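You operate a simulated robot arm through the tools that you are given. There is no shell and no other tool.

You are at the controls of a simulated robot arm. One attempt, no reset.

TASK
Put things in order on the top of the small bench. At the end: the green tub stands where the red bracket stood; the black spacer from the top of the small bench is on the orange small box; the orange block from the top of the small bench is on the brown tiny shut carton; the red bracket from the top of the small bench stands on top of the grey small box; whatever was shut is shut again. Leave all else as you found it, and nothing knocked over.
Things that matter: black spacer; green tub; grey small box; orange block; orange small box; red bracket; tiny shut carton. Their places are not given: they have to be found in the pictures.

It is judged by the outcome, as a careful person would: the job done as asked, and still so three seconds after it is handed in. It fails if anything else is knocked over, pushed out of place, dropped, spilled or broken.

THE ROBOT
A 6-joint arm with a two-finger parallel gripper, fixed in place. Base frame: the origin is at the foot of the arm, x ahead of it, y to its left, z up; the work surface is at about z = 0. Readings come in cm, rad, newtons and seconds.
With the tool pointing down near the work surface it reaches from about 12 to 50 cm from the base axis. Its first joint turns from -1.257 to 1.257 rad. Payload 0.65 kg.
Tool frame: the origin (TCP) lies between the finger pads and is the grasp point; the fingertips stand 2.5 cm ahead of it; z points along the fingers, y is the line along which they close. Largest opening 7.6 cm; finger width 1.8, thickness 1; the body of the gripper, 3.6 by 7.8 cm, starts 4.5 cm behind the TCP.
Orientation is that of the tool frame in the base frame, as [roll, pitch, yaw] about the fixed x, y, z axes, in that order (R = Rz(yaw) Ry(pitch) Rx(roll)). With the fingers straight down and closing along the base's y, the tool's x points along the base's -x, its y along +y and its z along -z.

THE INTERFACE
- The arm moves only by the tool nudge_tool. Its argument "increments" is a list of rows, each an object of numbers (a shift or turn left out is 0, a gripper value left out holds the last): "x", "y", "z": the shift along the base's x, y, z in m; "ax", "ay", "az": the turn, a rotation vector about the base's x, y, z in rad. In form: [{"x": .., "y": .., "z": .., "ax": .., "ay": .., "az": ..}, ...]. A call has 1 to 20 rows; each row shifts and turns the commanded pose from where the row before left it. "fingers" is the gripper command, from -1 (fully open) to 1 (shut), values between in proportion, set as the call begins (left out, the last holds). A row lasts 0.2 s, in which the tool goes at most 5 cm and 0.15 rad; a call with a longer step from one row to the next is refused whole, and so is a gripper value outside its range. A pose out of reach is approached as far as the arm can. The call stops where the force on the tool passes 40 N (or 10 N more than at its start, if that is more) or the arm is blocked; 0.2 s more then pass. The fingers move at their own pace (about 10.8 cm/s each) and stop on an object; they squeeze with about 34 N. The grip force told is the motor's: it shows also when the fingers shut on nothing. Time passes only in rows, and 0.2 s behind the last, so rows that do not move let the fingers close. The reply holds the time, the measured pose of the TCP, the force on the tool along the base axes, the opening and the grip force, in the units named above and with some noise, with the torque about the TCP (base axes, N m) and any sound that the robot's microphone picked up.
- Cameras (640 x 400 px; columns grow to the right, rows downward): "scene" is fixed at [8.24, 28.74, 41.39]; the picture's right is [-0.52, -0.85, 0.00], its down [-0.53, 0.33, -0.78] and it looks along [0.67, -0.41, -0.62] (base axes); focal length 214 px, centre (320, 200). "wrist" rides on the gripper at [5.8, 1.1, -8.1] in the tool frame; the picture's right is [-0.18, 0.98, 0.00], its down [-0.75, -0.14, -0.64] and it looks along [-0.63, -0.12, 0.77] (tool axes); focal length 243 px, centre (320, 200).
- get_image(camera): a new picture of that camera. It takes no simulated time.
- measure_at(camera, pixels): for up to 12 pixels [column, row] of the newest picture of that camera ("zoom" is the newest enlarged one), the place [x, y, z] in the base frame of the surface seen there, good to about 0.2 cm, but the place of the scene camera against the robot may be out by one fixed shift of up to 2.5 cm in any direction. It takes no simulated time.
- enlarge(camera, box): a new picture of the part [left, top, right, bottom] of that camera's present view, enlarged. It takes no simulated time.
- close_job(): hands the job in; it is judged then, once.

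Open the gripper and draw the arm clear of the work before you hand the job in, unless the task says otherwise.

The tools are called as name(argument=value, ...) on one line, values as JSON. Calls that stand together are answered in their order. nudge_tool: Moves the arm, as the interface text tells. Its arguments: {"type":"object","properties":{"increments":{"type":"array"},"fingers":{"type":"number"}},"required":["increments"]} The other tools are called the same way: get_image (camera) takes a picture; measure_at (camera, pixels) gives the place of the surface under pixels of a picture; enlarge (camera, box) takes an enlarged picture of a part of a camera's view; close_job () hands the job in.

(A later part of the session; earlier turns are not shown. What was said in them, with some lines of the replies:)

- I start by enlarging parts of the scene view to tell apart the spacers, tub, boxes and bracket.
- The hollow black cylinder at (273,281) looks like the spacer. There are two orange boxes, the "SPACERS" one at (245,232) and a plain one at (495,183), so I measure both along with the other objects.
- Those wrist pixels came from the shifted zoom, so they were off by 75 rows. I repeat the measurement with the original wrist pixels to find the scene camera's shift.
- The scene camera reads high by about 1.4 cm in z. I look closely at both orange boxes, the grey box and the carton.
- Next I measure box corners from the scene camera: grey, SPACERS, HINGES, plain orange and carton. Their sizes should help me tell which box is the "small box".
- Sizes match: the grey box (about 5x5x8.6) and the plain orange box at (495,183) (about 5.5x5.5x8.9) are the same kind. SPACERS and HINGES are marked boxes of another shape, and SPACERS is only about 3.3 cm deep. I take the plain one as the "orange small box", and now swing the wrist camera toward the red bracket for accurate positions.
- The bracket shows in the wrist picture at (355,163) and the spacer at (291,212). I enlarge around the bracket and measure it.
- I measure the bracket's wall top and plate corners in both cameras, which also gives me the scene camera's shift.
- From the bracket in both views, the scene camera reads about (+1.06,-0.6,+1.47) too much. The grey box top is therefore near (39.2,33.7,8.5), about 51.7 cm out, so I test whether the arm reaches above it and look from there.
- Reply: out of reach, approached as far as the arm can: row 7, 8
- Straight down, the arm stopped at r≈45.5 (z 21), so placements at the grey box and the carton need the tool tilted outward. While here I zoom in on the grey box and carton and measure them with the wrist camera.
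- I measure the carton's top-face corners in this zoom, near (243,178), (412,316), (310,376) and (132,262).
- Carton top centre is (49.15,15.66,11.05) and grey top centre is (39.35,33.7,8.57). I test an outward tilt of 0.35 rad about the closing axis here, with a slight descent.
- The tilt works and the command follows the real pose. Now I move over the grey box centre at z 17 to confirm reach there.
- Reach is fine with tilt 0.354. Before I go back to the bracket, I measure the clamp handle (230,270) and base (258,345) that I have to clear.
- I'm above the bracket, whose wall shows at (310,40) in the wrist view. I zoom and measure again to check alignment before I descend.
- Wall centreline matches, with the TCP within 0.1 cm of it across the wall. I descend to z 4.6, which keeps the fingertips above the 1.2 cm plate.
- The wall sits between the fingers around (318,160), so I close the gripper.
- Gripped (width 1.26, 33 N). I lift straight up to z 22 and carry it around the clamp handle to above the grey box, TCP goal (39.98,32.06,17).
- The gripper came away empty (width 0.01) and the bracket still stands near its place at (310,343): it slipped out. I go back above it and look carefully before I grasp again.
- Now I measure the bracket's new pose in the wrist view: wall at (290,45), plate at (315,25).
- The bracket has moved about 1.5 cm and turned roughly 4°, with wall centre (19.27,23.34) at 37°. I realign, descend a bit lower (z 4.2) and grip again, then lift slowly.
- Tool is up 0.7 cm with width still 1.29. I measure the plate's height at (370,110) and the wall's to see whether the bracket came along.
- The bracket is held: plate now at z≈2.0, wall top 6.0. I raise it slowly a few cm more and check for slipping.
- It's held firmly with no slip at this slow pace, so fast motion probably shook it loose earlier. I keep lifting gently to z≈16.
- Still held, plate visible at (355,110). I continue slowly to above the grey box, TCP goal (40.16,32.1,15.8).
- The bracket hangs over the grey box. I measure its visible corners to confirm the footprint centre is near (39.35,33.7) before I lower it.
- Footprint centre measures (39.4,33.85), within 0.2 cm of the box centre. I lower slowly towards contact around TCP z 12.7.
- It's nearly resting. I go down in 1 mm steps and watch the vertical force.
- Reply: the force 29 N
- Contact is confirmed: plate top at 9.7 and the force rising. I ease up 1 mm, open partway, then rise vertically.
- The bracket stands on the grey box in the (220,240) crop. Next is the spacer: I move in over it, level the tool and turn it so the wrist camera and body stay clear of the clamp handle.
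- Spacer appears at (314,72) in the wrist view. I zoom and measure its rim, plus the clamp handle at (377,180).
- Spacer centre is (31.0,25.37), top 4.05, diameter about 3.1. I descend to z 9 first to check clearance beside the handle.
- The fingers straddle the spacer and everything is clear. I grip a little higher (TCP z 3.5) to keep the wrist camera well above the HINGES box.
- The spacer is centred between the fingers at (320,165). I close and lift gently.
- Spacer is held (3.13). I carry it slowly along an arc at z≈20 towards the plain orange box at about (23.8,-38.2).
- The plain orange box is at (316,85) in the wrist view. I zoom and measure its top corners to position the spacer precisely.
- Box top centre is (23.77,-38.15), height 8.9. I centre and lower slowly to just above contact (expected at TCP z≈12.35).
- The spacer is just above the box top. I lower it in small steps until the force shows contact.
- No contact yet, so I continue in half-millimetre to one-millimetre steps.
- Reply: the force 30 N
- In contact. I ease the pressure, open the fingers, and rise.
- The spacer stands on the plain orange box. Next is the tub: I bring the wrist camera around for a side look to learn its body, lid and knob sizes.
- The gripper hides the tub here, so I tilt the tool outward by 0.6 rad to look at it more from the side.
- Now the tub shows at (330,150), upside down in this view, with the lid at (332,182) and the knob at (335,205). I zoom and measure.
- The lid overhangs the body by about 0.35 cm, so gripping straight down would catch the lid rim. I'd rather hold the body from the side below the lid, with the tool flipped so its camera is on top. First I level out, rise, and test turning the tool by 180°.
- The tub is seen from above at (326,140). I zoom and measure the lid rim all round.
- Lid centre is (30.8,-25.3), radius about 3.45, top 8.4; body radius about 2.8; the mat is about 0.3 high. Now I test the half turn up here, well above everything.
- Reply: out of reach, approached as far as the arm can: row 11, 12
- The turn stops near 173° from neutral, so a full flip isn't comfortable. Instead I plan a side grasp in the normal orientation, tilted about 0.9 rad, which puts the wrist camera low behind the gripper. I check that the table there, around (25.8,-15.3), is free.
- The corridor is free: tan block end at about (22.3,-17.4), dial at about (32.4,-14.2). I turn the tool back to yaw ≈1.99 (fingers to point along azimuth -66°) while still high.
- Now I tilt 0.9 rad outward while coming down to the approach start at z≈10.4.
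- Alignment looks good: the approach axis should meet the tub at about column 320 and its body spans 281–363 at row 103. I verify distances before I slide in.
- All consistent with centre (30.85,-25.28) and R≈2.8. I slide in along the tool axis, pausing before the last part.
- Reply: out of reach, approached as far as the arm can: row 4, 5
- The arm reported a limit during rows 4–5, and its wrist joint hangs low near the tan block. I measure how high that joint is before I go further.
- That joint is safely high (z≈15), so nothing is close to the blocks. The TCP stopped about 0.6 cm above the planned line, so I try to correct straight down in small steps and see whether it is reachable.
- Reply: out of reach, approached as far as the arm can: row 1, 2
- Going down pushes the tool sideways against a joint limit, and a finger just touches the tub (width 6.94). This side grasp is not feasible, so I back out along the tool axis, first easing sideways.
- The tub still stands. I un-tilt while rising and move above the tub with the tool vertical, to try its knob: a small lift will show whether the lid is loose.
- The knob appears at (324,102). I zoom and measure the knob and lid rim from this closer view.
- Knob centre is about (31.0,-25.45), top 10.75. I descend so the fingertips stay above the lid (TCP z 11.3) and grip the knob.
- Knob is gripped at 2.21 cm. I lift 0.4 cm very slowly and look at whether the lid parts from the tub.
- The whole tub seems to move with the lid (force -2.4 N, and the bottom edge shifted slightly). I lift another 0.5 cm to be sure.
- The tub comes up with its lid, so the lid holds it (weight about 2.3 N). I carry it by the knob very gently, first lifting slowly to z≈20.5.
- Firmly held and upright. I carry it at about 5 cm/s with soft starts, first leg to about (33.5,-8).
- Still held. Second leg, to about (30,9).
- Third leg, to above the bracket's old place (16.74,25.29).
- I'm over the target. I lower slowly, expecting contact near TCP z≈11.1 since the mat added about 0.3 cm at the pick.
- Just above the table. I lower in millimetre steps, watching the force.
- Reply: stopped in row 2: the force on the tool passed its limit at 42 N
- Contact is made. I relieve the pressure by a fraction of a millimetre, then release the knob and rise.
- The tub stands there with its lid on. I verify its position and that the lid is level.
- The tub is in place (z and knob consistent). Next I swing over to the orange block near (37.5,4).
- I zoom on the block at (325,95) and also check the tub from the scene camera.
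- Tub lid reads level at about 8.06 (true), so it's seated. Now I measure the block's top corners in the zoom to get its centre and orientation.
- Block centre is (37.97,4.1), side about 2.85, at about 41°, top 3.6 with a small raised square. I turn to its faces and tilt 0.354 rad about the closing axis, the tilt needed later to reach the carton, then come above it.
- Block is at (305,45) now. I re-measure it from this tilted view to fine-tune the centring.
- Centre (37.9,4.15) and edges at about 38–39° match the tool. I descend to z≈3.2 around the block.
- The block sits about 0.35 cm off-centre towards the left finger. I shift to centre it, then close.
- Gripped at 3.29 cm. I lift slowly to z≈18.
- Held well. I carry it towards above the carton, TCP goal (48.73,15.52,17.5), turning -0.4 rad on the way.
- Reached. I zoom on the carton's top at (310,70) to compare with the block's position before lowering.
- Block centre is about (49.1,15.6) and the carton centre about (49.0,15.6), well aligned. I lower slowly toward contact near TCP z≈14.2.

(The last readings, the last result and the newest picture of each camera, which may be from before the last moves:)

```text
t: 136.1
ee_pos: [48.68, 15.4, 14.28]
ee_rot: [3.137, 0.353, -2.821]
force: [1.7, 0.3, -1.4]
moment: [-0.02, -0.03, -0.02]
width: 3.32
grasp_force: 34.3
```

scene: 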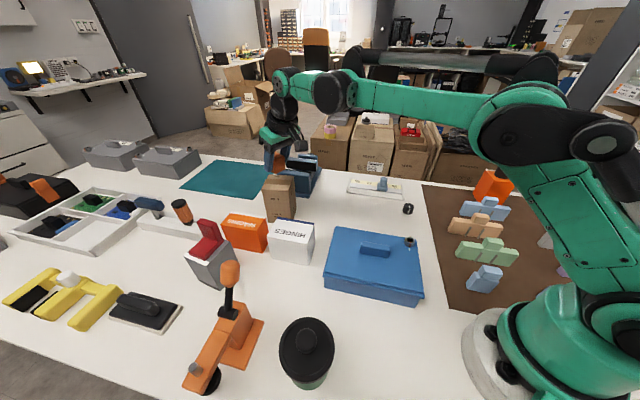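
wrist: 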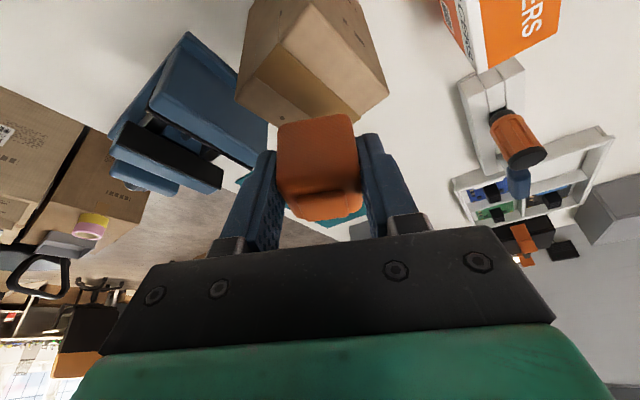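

nudge_tool(increments=[{"z": -0.0007}, {"x": 0}])

nudge_tool(increments=[{"z": -0.0007}, {"x": 0}])

get_image(camera="wrist")

enlarge(camera="scene", box=[230, 120, 340, 230])

```text
t: 136.7
ee_pos: [48.79, 15.36, 14.19]
ee_rot: [3.139, 0.349, -2.822]
force: [-0.8, 0.4, 0.8]
moment: [0.01, -0.02, -0.01]
width: 3.31
grasp_force: 34.1
```

```text
t: 137.3
ee_pos: [48.79, 15.44, 14.1]
ee_rot: [3.137, 0.354, -2.82]
force: [-4.1, 1.0, 17.5]
moment: [0.01, 0.0, 0.02]
width: 3.29
grasp_force: 33.7
```

```text
taken
```

wrist: 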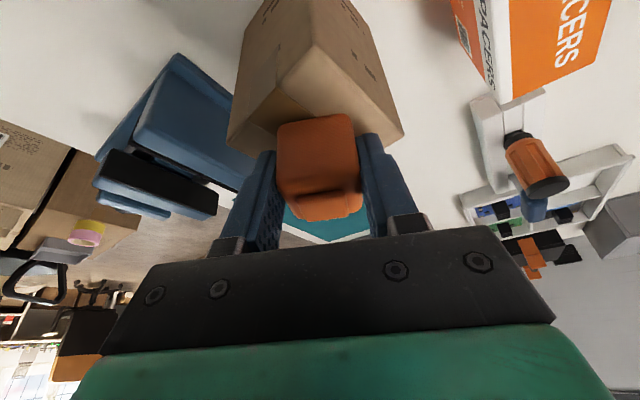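

```text
3.64 times, centred on (285, 175) of scene
```

zoom: 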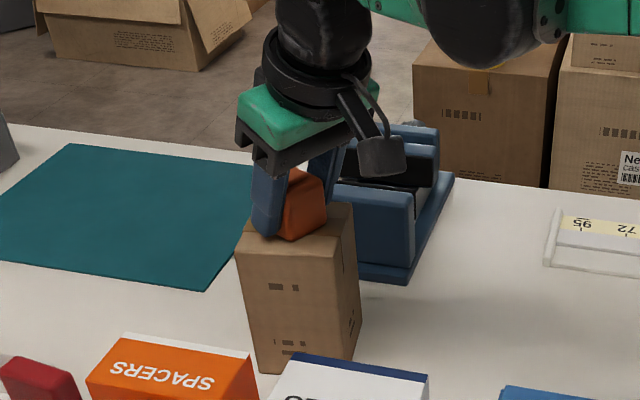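

Contact at z≈14.1. I relieve the pressure slightly, open, and rise.

nudge_tool(increments=[{"z": 0.0006}, {"x": 0}])

nudge_tool(increments=[{"x": 0}, {"x": 0}, {"x": 0}], fingers=-0.4)

nudge_tool(increments=[{"z": 0.003}, {"z": 0.008}, {"z": 0.012}, {"z": 0.015}, {"z": 0.01}, {"x": -0.03, "y": -0.01, "z": 0.01}, {"x": -0.035, "y": -0.01, "z": 0.01}, {"x": 0}])

get_image(camera="wrist")

enlarge(camera="scene", box=[230, 120, 340, 230])

```text
t: 137.9
ee_pos: [48.75, 15.41, 14.1]
ee_rot: [3.139, 0.353, -2.824]
force: [-1.7, -1.3, 6.0]
moment: [-0.07, -0.04, -0.03]
width: 3.3
grasp_force: 33.6
```

```text
t: 138.7
ee_pos: [48.68, 15.39, 14.07]
ee_rot: [3.138, 0.353, -2.823]
force: [-0.2, 1.0, 0.7]
moment: [-0.02, 0.0, 0.0]
width: 5.34
grasp_force: 0.0
```

```text
t: 140.5
ee_pos: [41.94, 13.27, 21.09]
ee_rot: [3.138, 0.352, -2.824]
force: [0.1, -0.3, 0.0]
moment: [0.02, 0.02, 0.0]
width: 5.31
grasp_force: 0.1
```

```text
taken
```

wrist: 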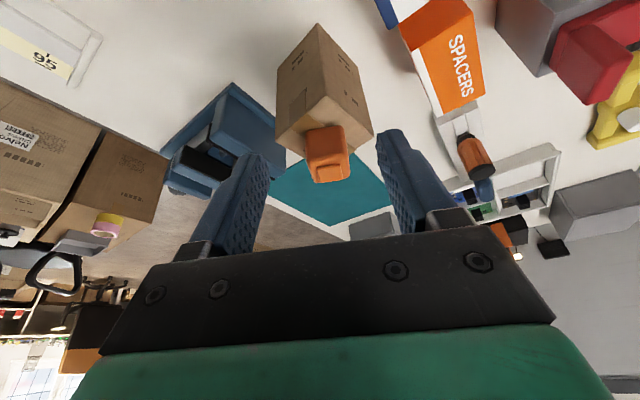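

```text
3.64 times, centred on (285, 175) of scene
```

zoom: 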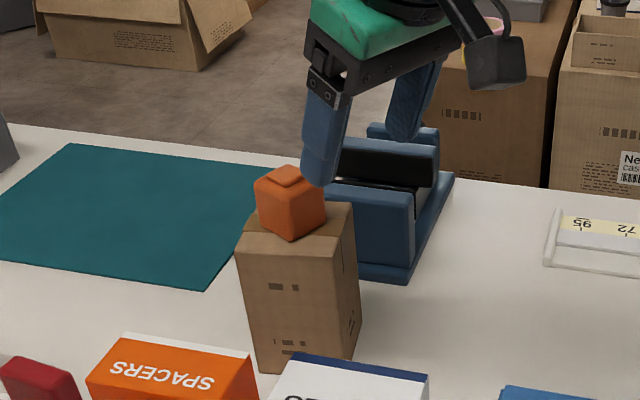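

The block is on the carton. I zoom to check that it sits fully on the top, measuring both.

enlarge(camera="wrist", box=[260, 15, 390, 200])

enlarge(camera="scene", box=[255, 160, 305, 225])

measure_at(camera="zoom", pixels=[[215, 80], [400, 80], [330, 120], [210, 140], [320, 215], [440, 175], [170, 215], [400, 215], [470, 130], [310, 70], [180, 190]])

```text
2.16 times, centred on (325, 108) of wrist
```

zoom: 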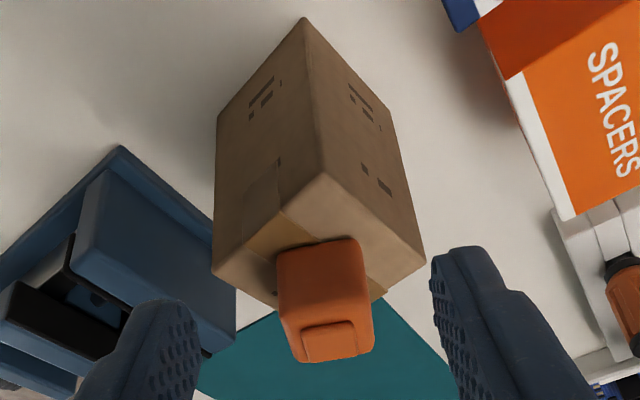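

```text
6.15 times, centred on (280, 192) of scene
```

zoom: 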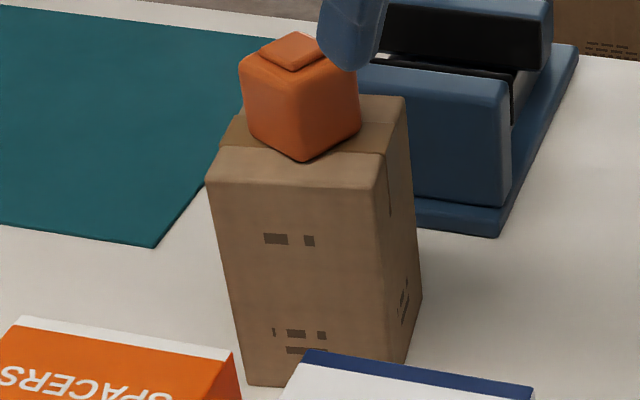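

```text
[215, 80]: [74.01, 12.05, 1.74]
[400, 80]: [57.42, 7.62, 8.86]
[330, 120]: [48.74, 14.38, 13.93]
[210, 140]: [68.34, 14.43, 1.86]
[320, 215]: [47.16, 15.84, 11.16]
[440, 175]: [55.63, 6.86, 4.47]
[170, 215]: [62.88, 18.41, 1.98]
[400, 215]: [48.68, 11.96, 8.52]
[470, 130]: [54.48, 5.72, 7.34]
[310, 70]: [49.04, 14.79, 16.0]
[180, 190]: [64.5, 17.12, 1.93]
```

The block is fully on the carton top. I level the tool and draw the arm back to a clear pose, then check everything.

nudge_tool(increments=[{"x": -0.03, "y": -0.01, "z": 0.015}, {"x": -0.03, "y": -0.015, "z": 0.015}, {"x": -0.03, "y": -0.02, "z": 0.015}, {"x": -0.02, "y": -0.03, "z": 0.015, "ax": -0.0366, "ay": 0.1116}, {"x": -0.01, "y": -0.03, "z": 0.015, "ax": -0.0366, "ay": 0.1116}, {"x": -0.01, "y": -0.02, "z": 0.01, "ax": -0.0366, "ay": 0.1116}, {"x": 0}, {"x": 0}], fingers=-1)

get_image(camera="wrist")

get_image(camera="scene")

```text
t: 142.3
ee_pos: [29.44, 0.84, 29.42]
ee_rot: [3.137, 0.0, -2.821]
force: [-0.6, -0.1, -0.5]
moment: [-0.01, 0.02, 0.01]
width: 7.6
grasp_force: 0.1
```

```text
taken
```

wrist: 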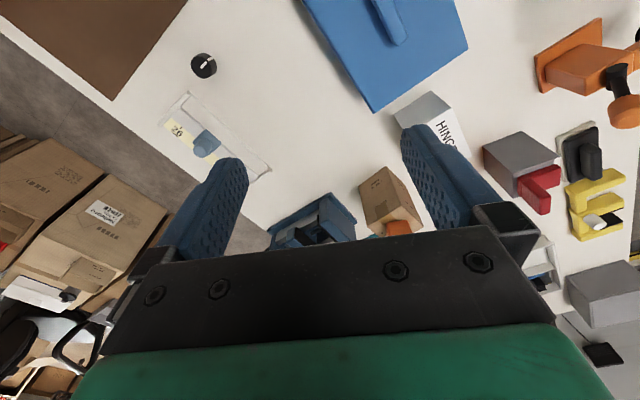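

```text
taken
```

scene: 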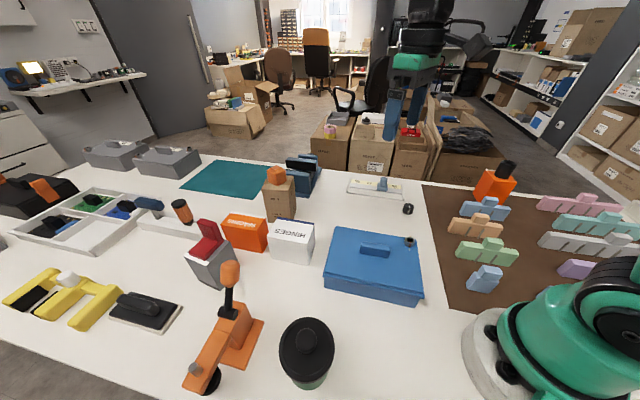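

All four items look in place. A last close check of bracket, spacer, block and tub in the scene view.

enlarge(camera="scene", box=[170, 150, 330, 300])

enlarge(camera="scene", box=[430, 150, 550, 240])

enlarge(camera="scene", box=[180, 250, 360, 400])

measure_at(camera="scene", pixels=[[281, 350], [332, 350], [307, 324], [307, 376], [292, 330], [323, 372], [323, 330], [290, 372], [308, 341]])

```text
2.67 times, centred on (250, 225) of scene
```

zoom: 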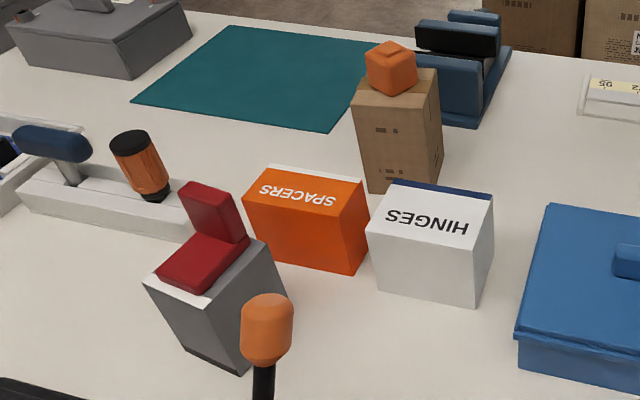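

```text
4.44 times, centred on (490, 195) of scene
```

zoom: 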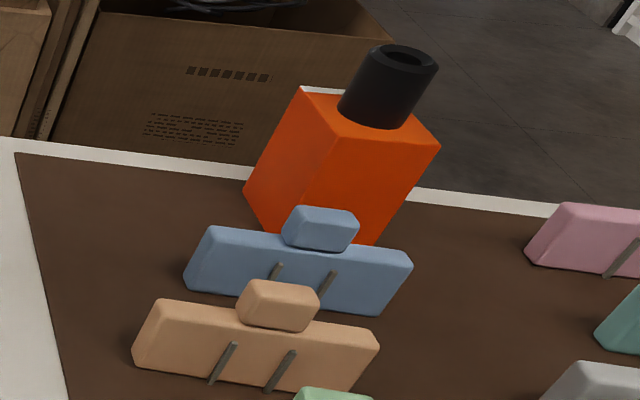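

```text
2.67 times, centred on (270, 325) of scene
```

zoom: 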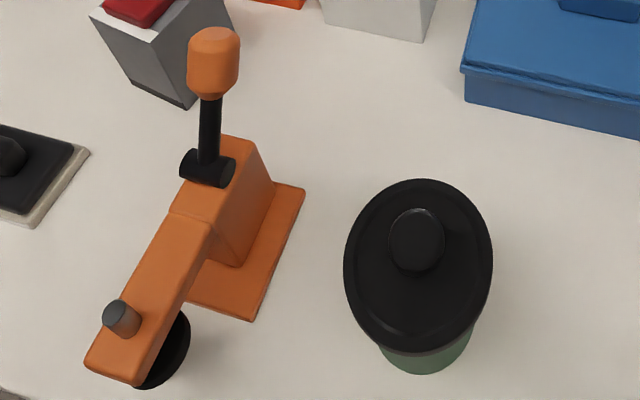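

```text
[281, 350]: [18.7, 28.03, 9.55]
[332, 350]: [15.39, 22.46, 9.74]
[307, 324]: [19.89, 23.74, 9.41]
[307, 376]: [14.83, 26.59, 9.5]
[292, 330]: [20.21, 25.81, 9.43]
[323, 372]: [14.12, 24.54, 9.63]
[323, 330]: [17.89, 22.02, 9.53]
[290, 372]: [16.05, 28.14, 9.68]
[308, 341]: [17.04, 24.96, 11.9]
```

Everything checks out in the latest pictures:
- **Bracket:** on the grey box at (222,240).
- **Spacer:** on the plain orange box at (508,168).
- **Block:** on the carton at (276,176).
- **Tub:** lid on, under 1 cm from the centre of the bracket's old place, at (307,350).

The gripper is open and the arm is clear, so I hand the job in.

close_job()

```text
The job is handed in.
```

I've handed the job in, and the last pictures show all four things where you asked:

- **Red bracket:** it stands on top of the grey small box.
- **Green tub:** it stands where the bracket stood, less than 1 cm from the centre of that spot. I carried it by the lid's knob, and the lid is still shut.
- **Black spacer:** it is on the plain orange box on the brown mat. There is also an orange box marked SPACERS. I chose the plain one because it is the same kind as the grey small box, and the marked one is only just deeper than the spacer.
- **Orange block:** it is on top of the tiny shut carton.

Two things happened on the way:

- **Bracket slip:** the bracket slipped out of the gripper on my first lift, moved about 1.5 cm and stayed upright. I moved it more slowly after that.
- **Tub touch:** one finger lightly touched the tub during a side grasp I gave up. The tub stayed standing.

In the last pictures nothing else looked moved or knocked over. The gripper is open and the arm is clear of the work.
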